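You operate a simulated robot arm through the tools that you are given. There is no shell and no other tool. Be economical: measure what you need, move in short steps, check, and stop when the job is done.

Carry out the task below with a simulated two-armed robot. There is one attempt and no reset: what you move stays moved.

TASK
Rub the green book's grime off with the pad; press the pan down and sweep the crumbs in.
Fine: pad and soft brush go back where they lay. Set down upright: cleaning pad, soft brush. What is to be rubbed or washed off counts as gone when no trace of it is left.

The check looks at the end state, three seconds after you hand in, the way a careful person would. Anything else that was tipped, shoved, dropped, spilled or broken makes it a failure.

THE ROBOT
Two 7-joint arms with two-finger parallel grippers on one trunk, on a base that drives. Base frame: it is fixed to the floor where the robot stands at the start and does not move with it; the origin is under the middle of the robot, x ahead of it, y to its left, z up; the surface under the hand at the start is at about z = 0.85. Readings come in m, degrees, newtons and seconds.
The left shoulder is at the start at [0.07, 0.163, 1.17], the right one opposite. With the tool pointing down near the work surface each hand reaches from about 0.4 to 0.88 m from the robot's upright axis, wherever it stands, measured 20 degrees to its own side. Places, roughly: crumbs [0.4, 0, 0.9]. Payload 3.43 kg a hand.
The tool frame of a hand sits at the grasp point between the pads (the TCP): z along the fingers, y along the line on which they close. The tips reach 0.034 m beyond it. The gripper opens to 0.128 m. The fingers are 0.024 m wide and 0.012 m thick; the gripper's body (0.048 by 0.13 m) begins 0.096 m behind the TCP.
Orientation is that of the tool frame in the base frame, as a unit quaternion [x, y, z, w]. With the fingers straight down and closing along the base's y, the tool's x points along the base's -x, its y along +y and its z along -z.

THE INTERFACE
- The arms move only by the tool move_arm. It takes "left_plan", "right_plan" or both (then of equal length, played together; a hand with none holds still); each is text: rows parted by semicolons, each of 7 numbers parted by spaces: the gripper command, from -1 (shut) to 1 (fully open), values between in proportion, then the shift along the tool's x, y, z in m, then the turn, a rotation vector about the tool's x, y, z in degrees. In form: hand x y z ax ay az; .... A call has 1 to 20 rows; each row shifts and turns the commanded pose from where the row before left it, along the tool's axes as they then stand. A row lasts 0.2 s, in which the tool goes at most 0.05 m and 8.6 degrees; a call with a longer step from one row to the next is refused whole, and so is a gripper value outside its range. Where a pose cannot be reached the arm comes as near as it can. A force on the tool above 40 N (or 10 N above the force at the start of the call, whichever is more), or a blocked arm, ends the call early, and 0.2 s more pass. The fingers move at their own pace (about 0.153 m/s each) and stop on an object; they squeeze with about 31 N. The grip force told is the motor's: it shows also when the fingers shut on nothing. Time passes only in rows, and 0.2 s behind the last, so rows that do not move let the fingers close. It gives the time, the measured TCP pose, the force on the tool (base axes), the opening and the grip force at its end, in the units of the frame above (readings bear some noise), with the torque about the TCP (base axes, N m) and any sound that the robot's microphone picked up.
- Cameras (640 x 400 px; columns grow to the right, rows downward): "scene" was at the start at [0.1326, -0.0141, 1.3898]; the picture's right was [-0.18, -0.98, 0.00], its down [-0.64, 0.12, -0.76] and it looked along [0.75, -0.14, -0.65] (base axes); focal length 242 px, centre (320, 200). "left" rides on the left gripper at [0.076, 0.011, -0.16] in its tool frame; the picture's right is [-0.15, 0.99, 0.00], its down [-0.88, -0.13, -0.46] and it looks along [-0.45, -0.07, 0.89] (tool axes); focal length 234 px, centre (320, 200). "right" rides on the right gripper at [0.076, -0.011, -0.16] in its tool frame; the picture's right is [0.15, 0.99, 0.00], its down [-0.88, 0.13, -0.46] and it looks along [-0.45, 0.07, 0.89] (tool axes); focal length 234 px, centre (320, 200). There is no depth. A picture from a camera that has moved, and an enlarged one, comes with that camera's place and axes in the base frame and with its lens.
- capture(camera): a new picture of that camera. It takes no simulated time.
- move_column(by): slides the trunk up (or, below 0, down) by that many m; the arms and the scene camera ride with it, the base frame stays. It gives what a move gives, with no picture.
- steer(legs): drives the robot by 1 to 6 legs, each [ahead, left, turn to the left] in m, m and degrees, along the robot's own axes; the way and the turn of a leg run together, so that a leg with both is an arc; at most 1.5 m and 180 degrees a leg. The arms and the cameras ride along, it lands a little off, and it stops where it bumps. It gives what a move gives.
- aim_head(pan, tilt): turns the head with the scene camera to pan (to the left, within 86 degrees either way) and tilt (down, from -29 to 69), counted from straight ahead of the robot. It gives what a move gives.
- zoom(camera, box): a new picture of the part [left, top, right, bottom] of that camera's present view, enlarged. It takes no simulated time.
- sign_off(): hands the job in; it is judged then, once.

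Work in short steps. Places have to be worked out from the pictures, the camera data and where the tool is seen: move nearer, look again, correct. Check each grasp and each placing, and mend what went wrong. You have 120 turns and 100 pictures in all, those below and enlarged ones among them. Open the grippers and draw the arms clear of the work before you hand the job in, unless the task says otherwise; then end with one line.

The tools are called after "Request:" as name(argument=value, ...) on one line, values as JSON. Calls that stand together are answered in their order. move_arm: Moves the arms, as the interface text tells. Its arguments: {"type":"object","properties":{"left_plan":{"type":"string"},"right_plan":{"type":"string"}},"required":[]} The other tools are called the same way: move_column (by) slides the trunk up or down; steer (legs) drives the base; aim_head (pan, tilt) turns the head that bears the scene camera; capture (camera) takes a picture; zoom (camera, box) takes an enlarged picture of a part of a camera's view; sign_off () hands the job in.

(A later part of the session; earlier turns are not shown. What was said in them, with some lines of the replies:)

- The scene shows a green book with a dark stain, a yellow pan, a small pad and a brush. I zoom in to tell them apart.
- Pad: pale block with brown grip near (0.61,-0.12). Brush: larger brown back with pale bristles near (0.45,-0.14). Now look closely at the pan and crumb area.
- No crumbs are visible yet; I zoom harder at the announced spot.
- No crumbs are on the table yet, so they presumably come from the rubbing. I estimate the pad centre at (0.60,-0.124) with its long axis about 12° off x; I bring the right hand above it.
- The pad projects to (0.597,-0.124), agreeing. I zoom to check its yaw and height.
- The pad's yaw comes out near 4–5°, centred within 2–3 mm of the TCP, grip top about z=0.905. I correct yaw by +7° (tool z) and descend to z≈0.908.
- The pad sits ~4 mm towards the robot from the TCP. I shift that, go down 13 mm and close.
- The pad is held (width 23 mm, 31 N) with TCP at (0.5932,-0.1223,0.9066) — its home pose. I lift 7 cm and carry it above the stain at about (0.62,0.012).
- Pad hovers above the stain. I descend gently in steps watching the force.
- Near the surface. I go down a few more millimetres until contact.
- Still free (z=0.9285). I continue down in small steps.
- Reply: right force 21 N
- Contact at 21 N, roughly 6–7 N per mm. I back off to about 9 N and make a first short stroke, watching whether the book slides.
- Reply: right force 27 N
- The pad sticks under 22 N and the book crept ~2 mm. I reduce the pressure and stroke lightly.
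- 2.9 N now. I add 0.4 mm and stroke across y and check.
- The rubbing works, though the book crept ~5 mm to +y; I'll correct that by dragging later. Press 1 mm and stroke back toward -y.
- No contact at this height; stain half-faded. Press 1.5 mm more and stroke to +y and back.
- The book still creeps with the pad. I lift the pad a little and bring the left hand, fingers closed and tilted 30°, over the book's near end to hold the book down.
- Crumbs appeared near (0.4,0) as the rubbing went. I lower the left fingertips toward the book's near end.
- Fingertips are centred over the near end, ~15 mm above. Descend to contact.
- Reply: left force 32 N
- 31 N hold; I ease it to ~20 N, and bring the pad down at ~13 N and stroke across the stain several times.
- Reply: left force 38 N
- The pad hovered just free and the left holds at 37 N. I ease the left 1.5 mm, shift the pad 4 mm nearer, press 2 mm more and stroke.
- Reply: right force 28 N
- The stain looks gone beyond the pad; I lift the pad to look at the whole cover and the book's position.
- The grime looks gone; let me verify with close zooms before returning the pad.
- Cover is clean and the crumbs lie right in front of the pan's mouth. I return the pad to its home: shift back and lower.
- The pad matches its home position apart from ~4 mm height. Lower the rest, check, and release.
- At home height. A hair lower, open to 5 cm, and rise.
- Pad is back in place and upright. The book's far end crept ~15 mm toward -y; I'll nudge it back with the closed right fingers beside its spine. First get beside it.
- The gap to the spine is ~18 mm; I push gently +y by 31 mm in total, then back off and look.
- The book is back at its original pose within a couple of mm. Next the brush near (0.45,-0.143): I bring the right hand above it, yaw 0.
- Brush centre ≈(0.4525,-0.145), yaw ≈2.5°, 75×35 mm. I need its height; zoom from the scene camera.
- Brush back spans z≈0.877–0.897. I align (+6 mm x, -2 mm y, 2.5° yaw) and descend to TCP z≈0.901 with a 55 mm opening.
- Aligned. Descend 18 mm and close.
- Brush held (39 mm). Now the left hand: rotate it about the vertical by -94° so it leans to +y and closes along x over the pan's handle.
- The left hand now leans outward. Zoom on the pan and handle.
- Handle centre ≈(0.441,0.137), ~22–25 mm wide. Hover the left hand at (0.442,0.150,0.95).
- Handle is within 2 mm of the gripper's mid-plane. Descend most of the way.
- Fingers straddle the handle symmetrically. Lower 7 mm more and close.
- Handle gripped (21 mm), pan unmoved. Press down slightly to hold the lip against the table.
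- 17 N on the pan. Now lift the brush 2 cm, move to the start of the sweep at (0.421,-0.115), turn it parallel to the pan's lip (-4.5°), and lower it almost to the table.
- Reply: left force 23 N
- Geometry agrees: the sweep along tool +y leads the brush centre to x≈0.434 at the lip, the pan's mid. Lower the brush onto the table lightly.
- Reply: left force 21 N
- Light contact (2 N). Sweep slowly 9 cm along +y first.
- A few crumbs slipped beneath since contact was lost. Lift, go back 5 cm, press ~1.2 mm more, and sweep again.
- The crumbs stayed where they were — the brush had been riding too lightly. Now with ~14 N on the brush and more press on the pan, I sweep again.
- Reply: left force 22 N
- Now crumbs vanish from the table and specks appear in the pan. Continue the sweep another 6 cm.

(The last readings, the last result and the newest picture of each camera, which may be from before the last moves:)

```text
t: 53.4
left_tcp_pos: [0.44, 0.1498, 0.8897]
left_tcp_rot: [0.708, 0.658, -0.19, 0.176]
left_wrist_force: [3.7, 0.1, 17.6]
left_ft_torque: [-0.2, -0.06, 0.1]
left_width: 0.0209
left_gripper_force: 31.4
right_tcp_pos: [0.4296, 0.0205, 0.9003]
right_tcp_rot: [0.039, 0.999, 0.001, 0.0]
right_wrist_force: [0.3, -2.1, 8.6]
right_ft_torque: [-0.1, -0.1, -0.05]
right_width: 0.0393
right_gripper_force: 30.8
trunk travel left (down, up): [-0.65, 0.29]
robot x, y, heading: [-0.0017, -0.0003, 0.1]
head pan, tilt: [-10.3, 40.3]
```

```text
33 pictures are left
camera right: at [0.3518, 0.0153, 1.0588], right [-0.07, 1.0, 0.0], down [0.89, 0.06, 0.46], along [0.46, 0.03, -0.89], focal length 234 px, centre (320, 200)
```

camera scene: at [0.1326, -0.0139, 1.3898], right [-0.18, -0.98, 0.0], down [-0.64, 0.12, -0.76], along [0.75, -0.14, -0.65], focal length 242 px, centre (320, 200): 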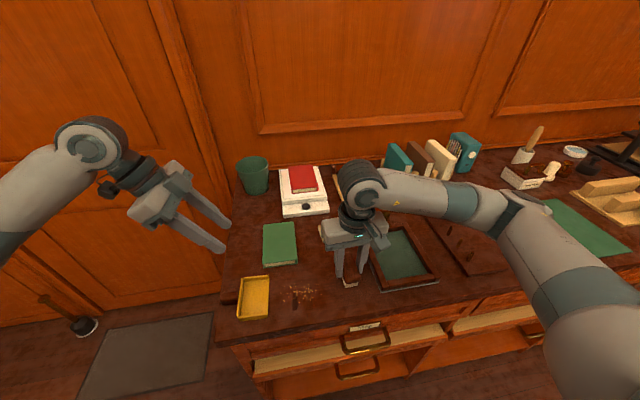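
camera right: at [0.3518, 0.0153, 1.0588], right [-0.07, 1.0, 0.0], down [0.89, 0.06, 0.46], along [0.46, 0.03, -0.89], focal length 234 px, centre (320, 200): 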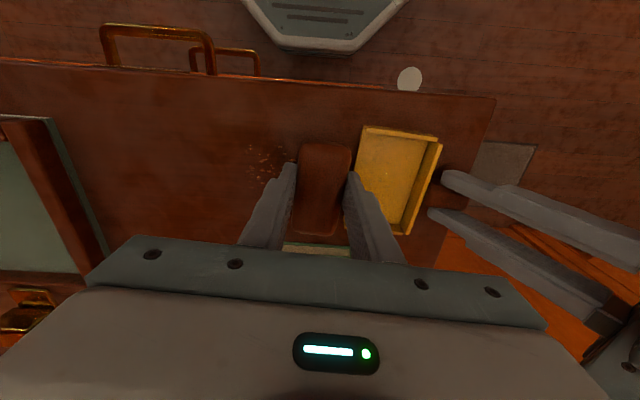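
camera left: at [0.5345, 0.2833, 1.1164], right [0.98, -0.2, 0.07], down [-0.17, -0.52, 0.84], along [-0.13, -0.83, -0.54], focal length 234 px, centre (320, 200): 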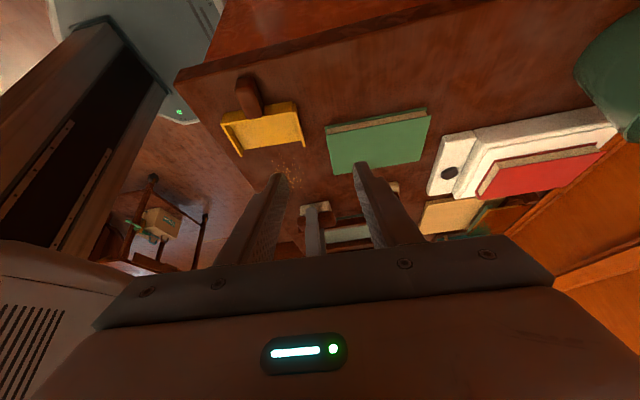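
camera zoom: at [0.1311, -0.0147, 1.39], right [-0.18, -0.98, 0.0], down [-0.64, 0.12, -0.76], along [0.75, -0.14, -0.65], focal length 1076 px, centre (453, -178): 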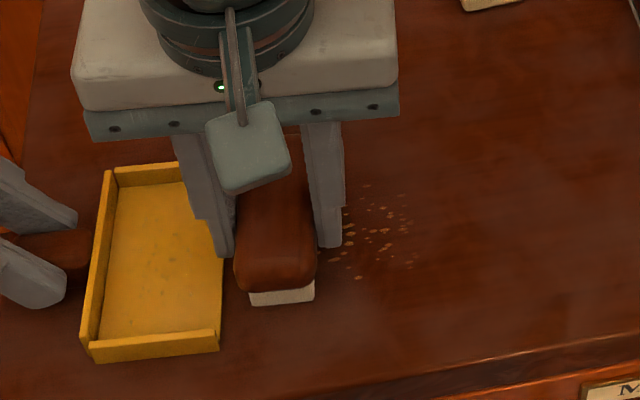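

The crumbs fade gradually with each pass and appear in the pan. Lift, return, and sweep again over the whole span.

Request:
move_arm(right_plan="-1 0 0 -0.03 0 0 0; -1 0 -0.045 0 0 0 0; -1 0 -0.045 0 0 0 0; -1 0 -0.035 0 0 0 0; -1 0 0 0.02 0 0 0; -1 0 0 0.01 0 0 0; -1 0 0.01 0 0 0 0; -1 0 0.01 0 0 0 0; -1 0 0.01 0 0 0 0; -1 0 0.01 0 0 0 0; -1 0 0.01 0 0 0 0; -1 0 0.01 0 0 0 0; -1 0 0.01 0 0 0 0; -1 0 0.01 0 0 0 0; -1 0 0.01 0 0 0 0; -1 0 0.01 0 0 0 0; -1 0 0.01 0 0 0 0; -1 0 0.01 0 0 0 0; -1 0 0.005 0 0 0 0")

Request:
zoom(camera="scene", box=[220, 240, 360, 330])

```text
t: 57.4
left_tcp_pos: [0.4394, 0.15, 0.8899]
left_tcp_rot: [0.708, 0.658, -0.189, 0.176]
left_wrist_force: [-0.2, 0.2, -1.3]
left_ft_torque: [0.05, 0.01, -0.05]
left_width: 0.0208
left_gripper_force: 31.1
right_tcp_pos: [0.4304, 0.022, 0.9006]
right_tcp_rot: [0.04, 0.999, 0.0, 0.0]
right_wrist_force: [-1.5, -5.8, 16.3]
right_ft_torque: [-0.3, -0.04, 0.03]
right_width: 0.0392
right_gripper_force: 30.7
trunk travel left (down, up): [-0.65, 0.29]
robot x, y, heading: [0.0006, 0.0022, 0.0]
head pan, tilt: [-10.3, 40.3]
```

```text
4.44 times, centred on (290, 285) of scene
camera zoom: at [0.1312, -0.0149, 1.39], right [-0.18, -0.98, 0.0], down [-0.64, 0.12, -0.76], along [0.75, -0.14, -0.65], focal length 1076 px, centre (453, -178)
```

zoom: 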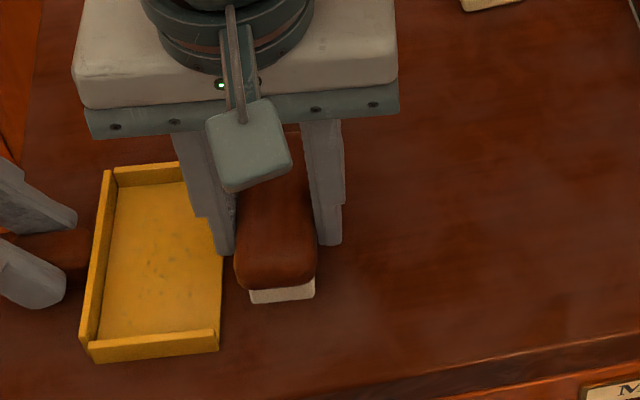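

Table behind the brush is clean. I re-press the pan and do one more shorter pass up to the lip, then lift to look.

Request:
move_arm(left_plan="-1 0.0008 0 0.0014 0 0 0; -1 0 0 0 0 0 0; -1 0 0 0 0 0 0; -1 0 0 0 0 0 0; -1 0 0 0 0 0 0; -1 0 0 0 0 0 0; -1 0 0 0 0 0 0; -1 0 0 0 0 0 0; -1 0 0 0 0 0 0; -1 0 0 0 0 0 0; -1 0 0 0 0 0 0; -1 0 0 0 0 0 0; -1 0 0 0 0 0 0; -1 0 0 0 0 0 0; -1 0 0 0 0 0 0; -1 0 0 0 0 0 0; -1 0 0 0 0 0 0", right_plan="-1 0 0 -0.03 0 0 0; -1 0 -0.045 0 0 0 0; -1 0 -0.025 0 0 0 0; -1 0 0 0.02 0 0 0; -1 0 0 0.01 0 0 0; -1 0 0.01 0 0 0 0; -1 0 0.01 0 0 0 0; -1 0 0.01 0 0 0 0; -1 0 0.01 0 0 0 0; -1 0 0.01 0 0 0 0; -1 0 0.01 0 0 0 0; -1 0 0.01 0 0 0 0; -1 0 0.005 0 0 0 0; -1 0 0 -0.04 0 0 0; -1 0 -0.045 -0.01 0 0 0; -1 0 -0.045 0 0 0 0; -1 0 -0.04 0 0 0 0")

Request:
zoom(camera="scene", box=[220, 240, 360, 330])

Request:
zoom(camera="right", box=[320, 80, 560, 240])

```text
t: 61.0
left_tcp_pos: [0.4395, 0.1515, 0.8867]
left_tcp_rot: [0.707, 0.658, -0.19, 0.175]
left_wrist_force: [0.9, 0.0, 14.5]
left_ft_torque: [-0.15, -0.11, 0.16]
left_width: 0.0211
left_gripper_force: 31.5
right_tcp_pos: [0.4232, -0.1039, 0.9517]
right_tcp_rot: [0.04, 0.999, 0.0, 0.0]
right_wrist_force: [0.2, -0.3, -1.6]
right_ft_torque: [0.0, 0.02, 0.0]
right_width: 0.0391
right_gripper_force: 30.8
trunk travel left (down, up): [-0.65, 0.29]
robot x, y, heading: [0.0005, 0.0031, 0.0]
head pan, tilt: [-10.3, 40.3]
```

```text
4.44 times, centred on (290, 285) of scene
camera zoom: at [0.1313, -0.0153, 1.3899], right [-0.18, -0.98, 0.0], down [-0.64, 0.12, -0.76], along [0.75, -0.14, -0.65], focal length 1076 px, centre (453, -178)
```

zoom: 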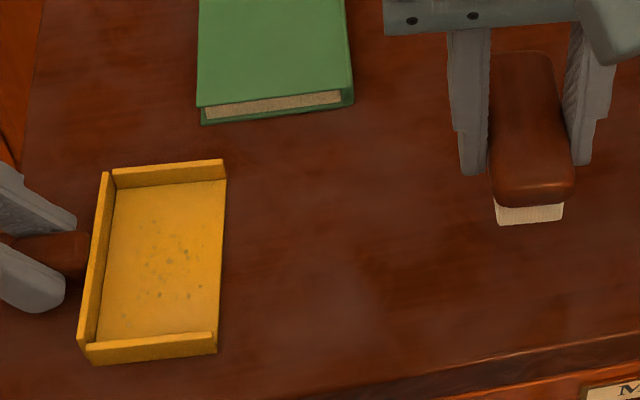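

```text
2.50 times, centred on (440, 160) of right
camera zoom: at [0.344, -0.1093, 1.1106], right [-0.07, 1.0, 0.0], down [0.89, 0.06, 0.46], along [0.46, 0.03, -0.89], focal length 585 px, centre (20, 300)
```

zoom: 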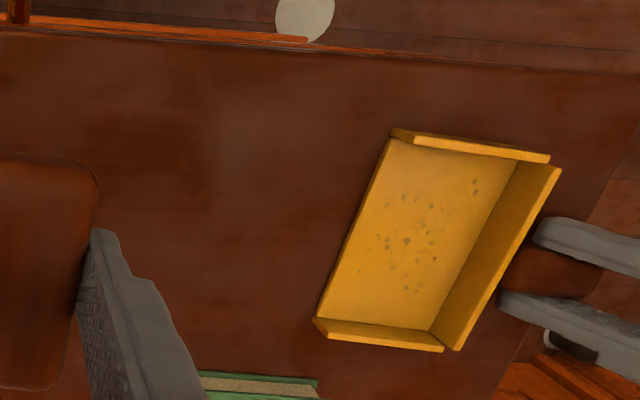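

Table seems clean and crumbs are in the pan. A close zoom for faint remains.

Request:
zoom(camera="scene", box=[268, 268, 338, 312])

```text
9.09 times, centred on (303, 290) of scene
camera zoom: at [0.1313, -0.0153, 1.3899], right [-0.18, -0.98, 0.0], down [-0.64, 0.12, -0.76], along [0.75, -0.14, -0.65], focal length 2202 px, centre (474, -618)
```

zoom: 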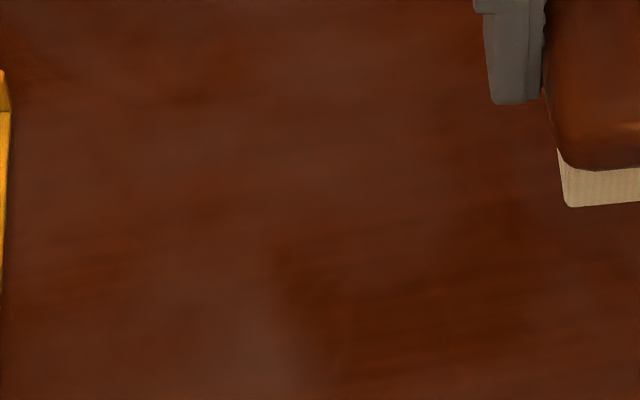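

The table is clean. Return the brush: yaw back, shift to its home (0.4534,-0.1442), and lower nearly to the table.

Request:
move_arm(right_plan="-1 0 0 0 0 0 -7; -1 -0.0149 -0.0214 0 0 0 0; -1 -0.0149 -0.0214 0 0 0 0; -1 0 0 0.03 0 0 0; -1 0 0 0.014 0 0 0; -1 0 0 0 0 0 0")

Request:
zoom(camera="scene", box=[310, 220, 390, 295])

```text
t: 62.4
left_tcp_pos: [0.4387, 0.1503, 0.8876]
left_tcp_rot: [0.708, 0.658, -0.19, 0.175]
left_wrist_force: [-3.2, 0.0, 7.5]
left_ft_torque: [0.05, 0.06, 0.0]
left_width: 0.0212
left_gripper_force: 31.1
right_tcp_pos: [0.4513, -0.1457, 0.9042]
right_tcp_rot: [-0.022, 1.0, 0.0, 0.0]
right_wrist_force: [-0.4, 0.4, -1.0]
right_ft_torque: [0.02, 0.0, -0.01]
right_width: 0.0391
right_gripper_force: 31.2
trunk travel left (down, up): [-0.65, 0.29]
robot x, y, heading: [0.0011, 0.0001, 0.0]
head pan, tilt: [-10.3, 40.3]
```

```text
5.33 times, centred on (350, 258) of scene
camera zoom: at [0.1317, -0.0143, 1.3899], right [-0.18, -0.98, 0.0], down [-0.64, 0.12, -0.76], along [0.75, -0.14, -0.65], focal length 1292 px, centre (160, -107)
```

zoom: 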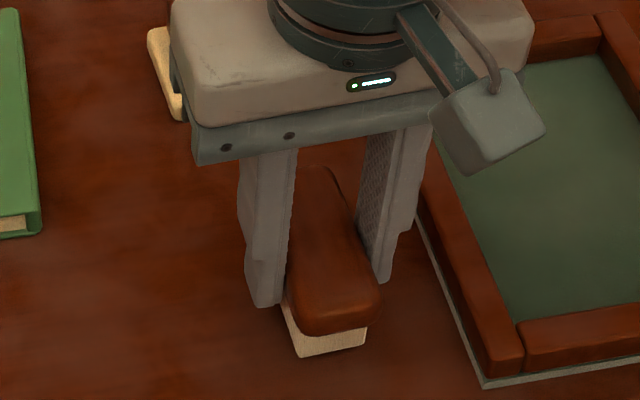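

Matches home within 2 mm, ~3 mm above the table. Adjust 1.5 mm in y and lower.

Request:
move_arm(right_plan="-1 0 0.0015 0.002 0 0 0; -1 0 0 0.001 0 0 0; -1 0 0 0 0 0 0")

```text
t: 63.2
left_tcp_pos: [0.4397, 0.1516, 0.8875]
left_tcp_rot: [0.707, 0.658, -0.189, 0.177]
left_wrist_force: [-2.4, -0.2, 4.0]
left_ft_torque: [0.02, 0.03, -0.02]
left_width: 0.021
left_gripper_force: 31.3
right_tcp_pos: [0.4525, -0.1441, 0.9018]
right_tcp_rot: [-0.021, 1.0, 0.001, 0.0]
right_wrist_force: [-0.4, -0.3, -0.9]
right_ft_torque: [-0.03, -0.02, 0.01]
right_width: 0.0394
right_gripper_force: 30.6
trunk travel left (down, up): [-0.65, 0.29]
robot x, y, heading: [-0.0037, -0.0031, 0.0]
head pan, tilt: [-10.3, 40.3]
```

At home height. Lower 0.5 mm, open to 55 mm, and rise.

Request:
move_arm(right_plan="-1 0 0 0.0006 0 0 0; -1 0 0 0 0 0 0; -0.14 0 0 0 0 0 0; -0.14 0 0 0 0 0 0; -0.14 0 0 -0.03 0 0 0; -0.14 0 0 -0.04 0 0 0; -0.14 0 0 -0.05 0 0 0; 0.5 0 0 -0.05 0 0 0")

Request:
zoom(camera="scene", box=[220, 200, 380, 300])

```text
t: 65.0
left_tcp_pos: [0.4388, 0.1507, 0.8867]
left_tcp_rot: [0.707, 0.658, -0.189, 0.177]
left_wrist_force: [-1.3, 2.0, 3.7]
left_ft_torque: [0.09, 0.01, 0.02]
left_width: 0.0211
left_gripper_force: 30.6
right_tcp_pos: [0.452, -0.1418, 1.074]
right_tcp_rot: [-0.021, 1.0, 0.001, 0.0]
right_wrist_force: [0.9, 0.1, -0.4]
right_ft_torque: [0.01, -0.03, 0.04]
right_width: 0.096
right_gripper_force: 0.2
trunk travel left (down, up): [-0.65, 0.29]
robot x, y, heading: [-0.0006, 0.0023, -0.1]
head pan, tilt: [-10.3, 40.3]
```

```text
4.00 times, centred on (300, 250) of scene
camera zoom: at [0.1316, -0.0135, 1.3898], right [-0.18, -0.98, 0.0], down [-0.64, 0.12, -0.76], along [0.75, -0.14, -0.65], focal length 969 px, centre (400, 0)
```

zoom: 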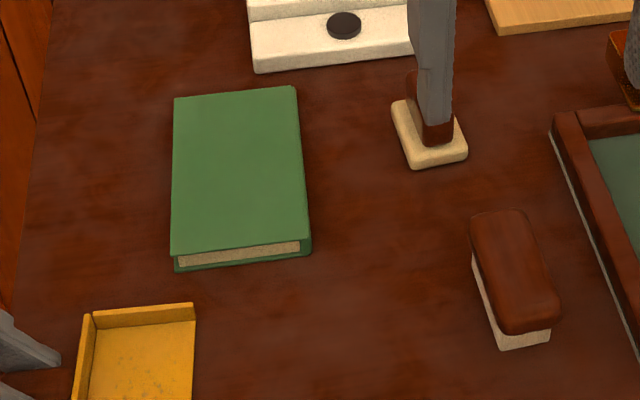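

Brush is back within ~3 mm, upright. Now release the pan handle and back off along the finger axis.

Request:
move_arm(left_plan="-1 -0.0003 0 -0.0005 0 0 0; -0.5 0 0 0 0 0 0; -0.1 0 0 0 0 0 0; -0.1 0 0 0 0 0 0; -0.1 -0.015 0 -0.026 0 0 0; -0.1 -0.02 0 -0.035 0 0 0; 0.3 -0.02 0 -0.035 0 0 0; 1 -0.02 0.0 -0.035 0 0 0; 1 0 0 0 0 0 0", right_plan="0.5 0 0 0 0 0 0; 0.8 0.0 -0.04 -0.02 0 0 0; 1 0 -0.04 -0.02 0 0 0; 1 0 -0.02 -0.04 0 0 0; 1 0 0 0 0 0 0; 1 0 0 0 0 0 0; 1 0 0 0 0 0 0; 1 0 0 0 0 0 0; 1 0 0 0 0 0 0")

Request:
capture(camera="scene")

Request:
zoom(camera="scene", box=[215, 200, 375, 320])

```text
t: 67.0
left_tcp_pos: [0.4418, 0.1556, 1.0378]
left_tcp_rot: [0.707, 0.658, -0.19, 0.176]
left_wrist_force: [0.7, -0.6, -1.2]
left_ft_torque: [-0.02, 0.04, 0.02]
left_width: 0.1278
left_gripper_force: 0.1
right_tcp_pos: [0.4583, -0.2393, 1.1558]
right_tcp_rot: [-0.021, 1.0, 0.0, 0.0]
right_wrist_force: [-0.1, 0.9, 1.0]
right_ft_torque: [0.0, -0.01, 0.01]
right_width: 0.128
right_gripper_force: 0.1
trunk travel left (down, up): [-0.65, 0.29]
robot x, y, heading: [0.002, -0.0005, 0.0]
head pan, tilt: [-10.3, 40.3]
```

```text
26 pictures are left
camera scene: at [0.1326, -0.0134, 1.3898], right [-0.18, -0.98, 0.0], down [-0.64, 0.12, -0.76], along [0.75, -0.14, -0.65], focal length 242 px, centre (320, 200)
```

scene: 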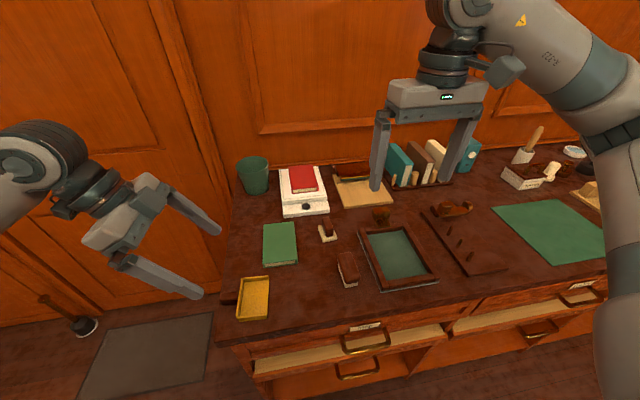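

```text
3.33 times, centred on (295, 260) of scene
camera zoom: at [0.1326, -0.0134, 1.3898], right [-0.18, -0.98, 0.0], down [-0.64, 0.12, -0.76], along [0.75, -0.14, -0.65], focal length 807 px, centre (403, 0)
```

zoom: 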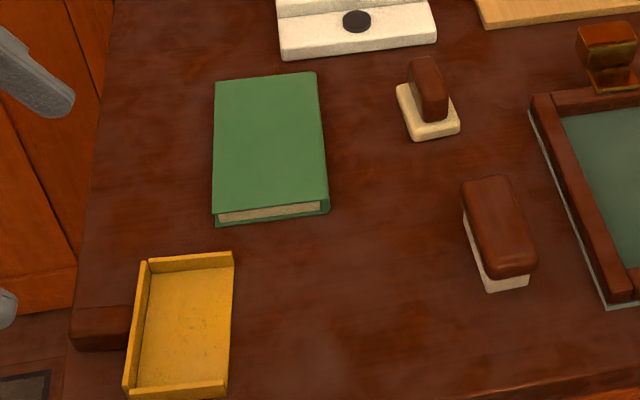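

Everything is in place; a last enhanced look at the book cover for faint grime.

Request:
zoom(camera="scene", box=[258, 218, 302, 246])

Request:
zoom(camera="scene", box=[265, 262, 345, 318])

```text
14.29 times, centred on (280, 232) of scene
camera zoom: at [0.1326, -0.0134, 1.3898], right [-0.18, -0.98, 0.0], down [-0.64, 0.12, -0.76], along [0.75, -0.14, -0.65], focal length 3460 px, centre (891, -257)
```

zoom: 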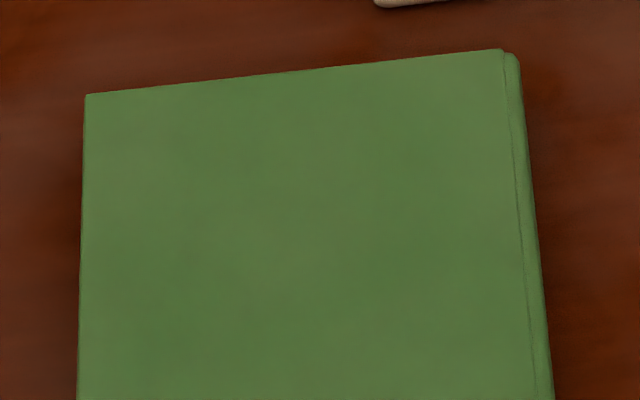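

```text
7.14 times, centred on (305, 290) of scene
camera zoom: at [0.1326, -0.0134, 1.3898], right [-0.18, -0.98, 0.0], down [-0.64, 0.12, -0.76], along [0.75, -0.14, -0.65], focal length 1730 px, centre (427, -443)
```

zoom: 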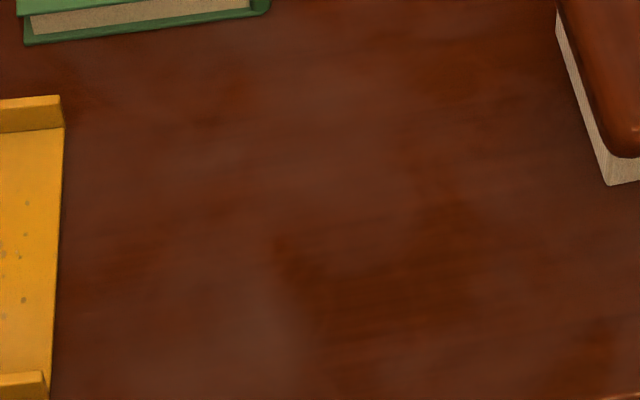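

The book and table are clean, the crumbs are in the pan, the pad and brush are home and upright, and both grippers are open and clear. I hand in.

Request:
sign_off()

```text
The job is handed in.
```

The job is handed in: the green book's grime is rubbed off with no trace visible, and the crumbs are swept into the pan. The pad and soft brush are back upright within about 3 mm of where they lay. The book crept while I rubbed it, so I nudged it back to within a few millimetres of its place.
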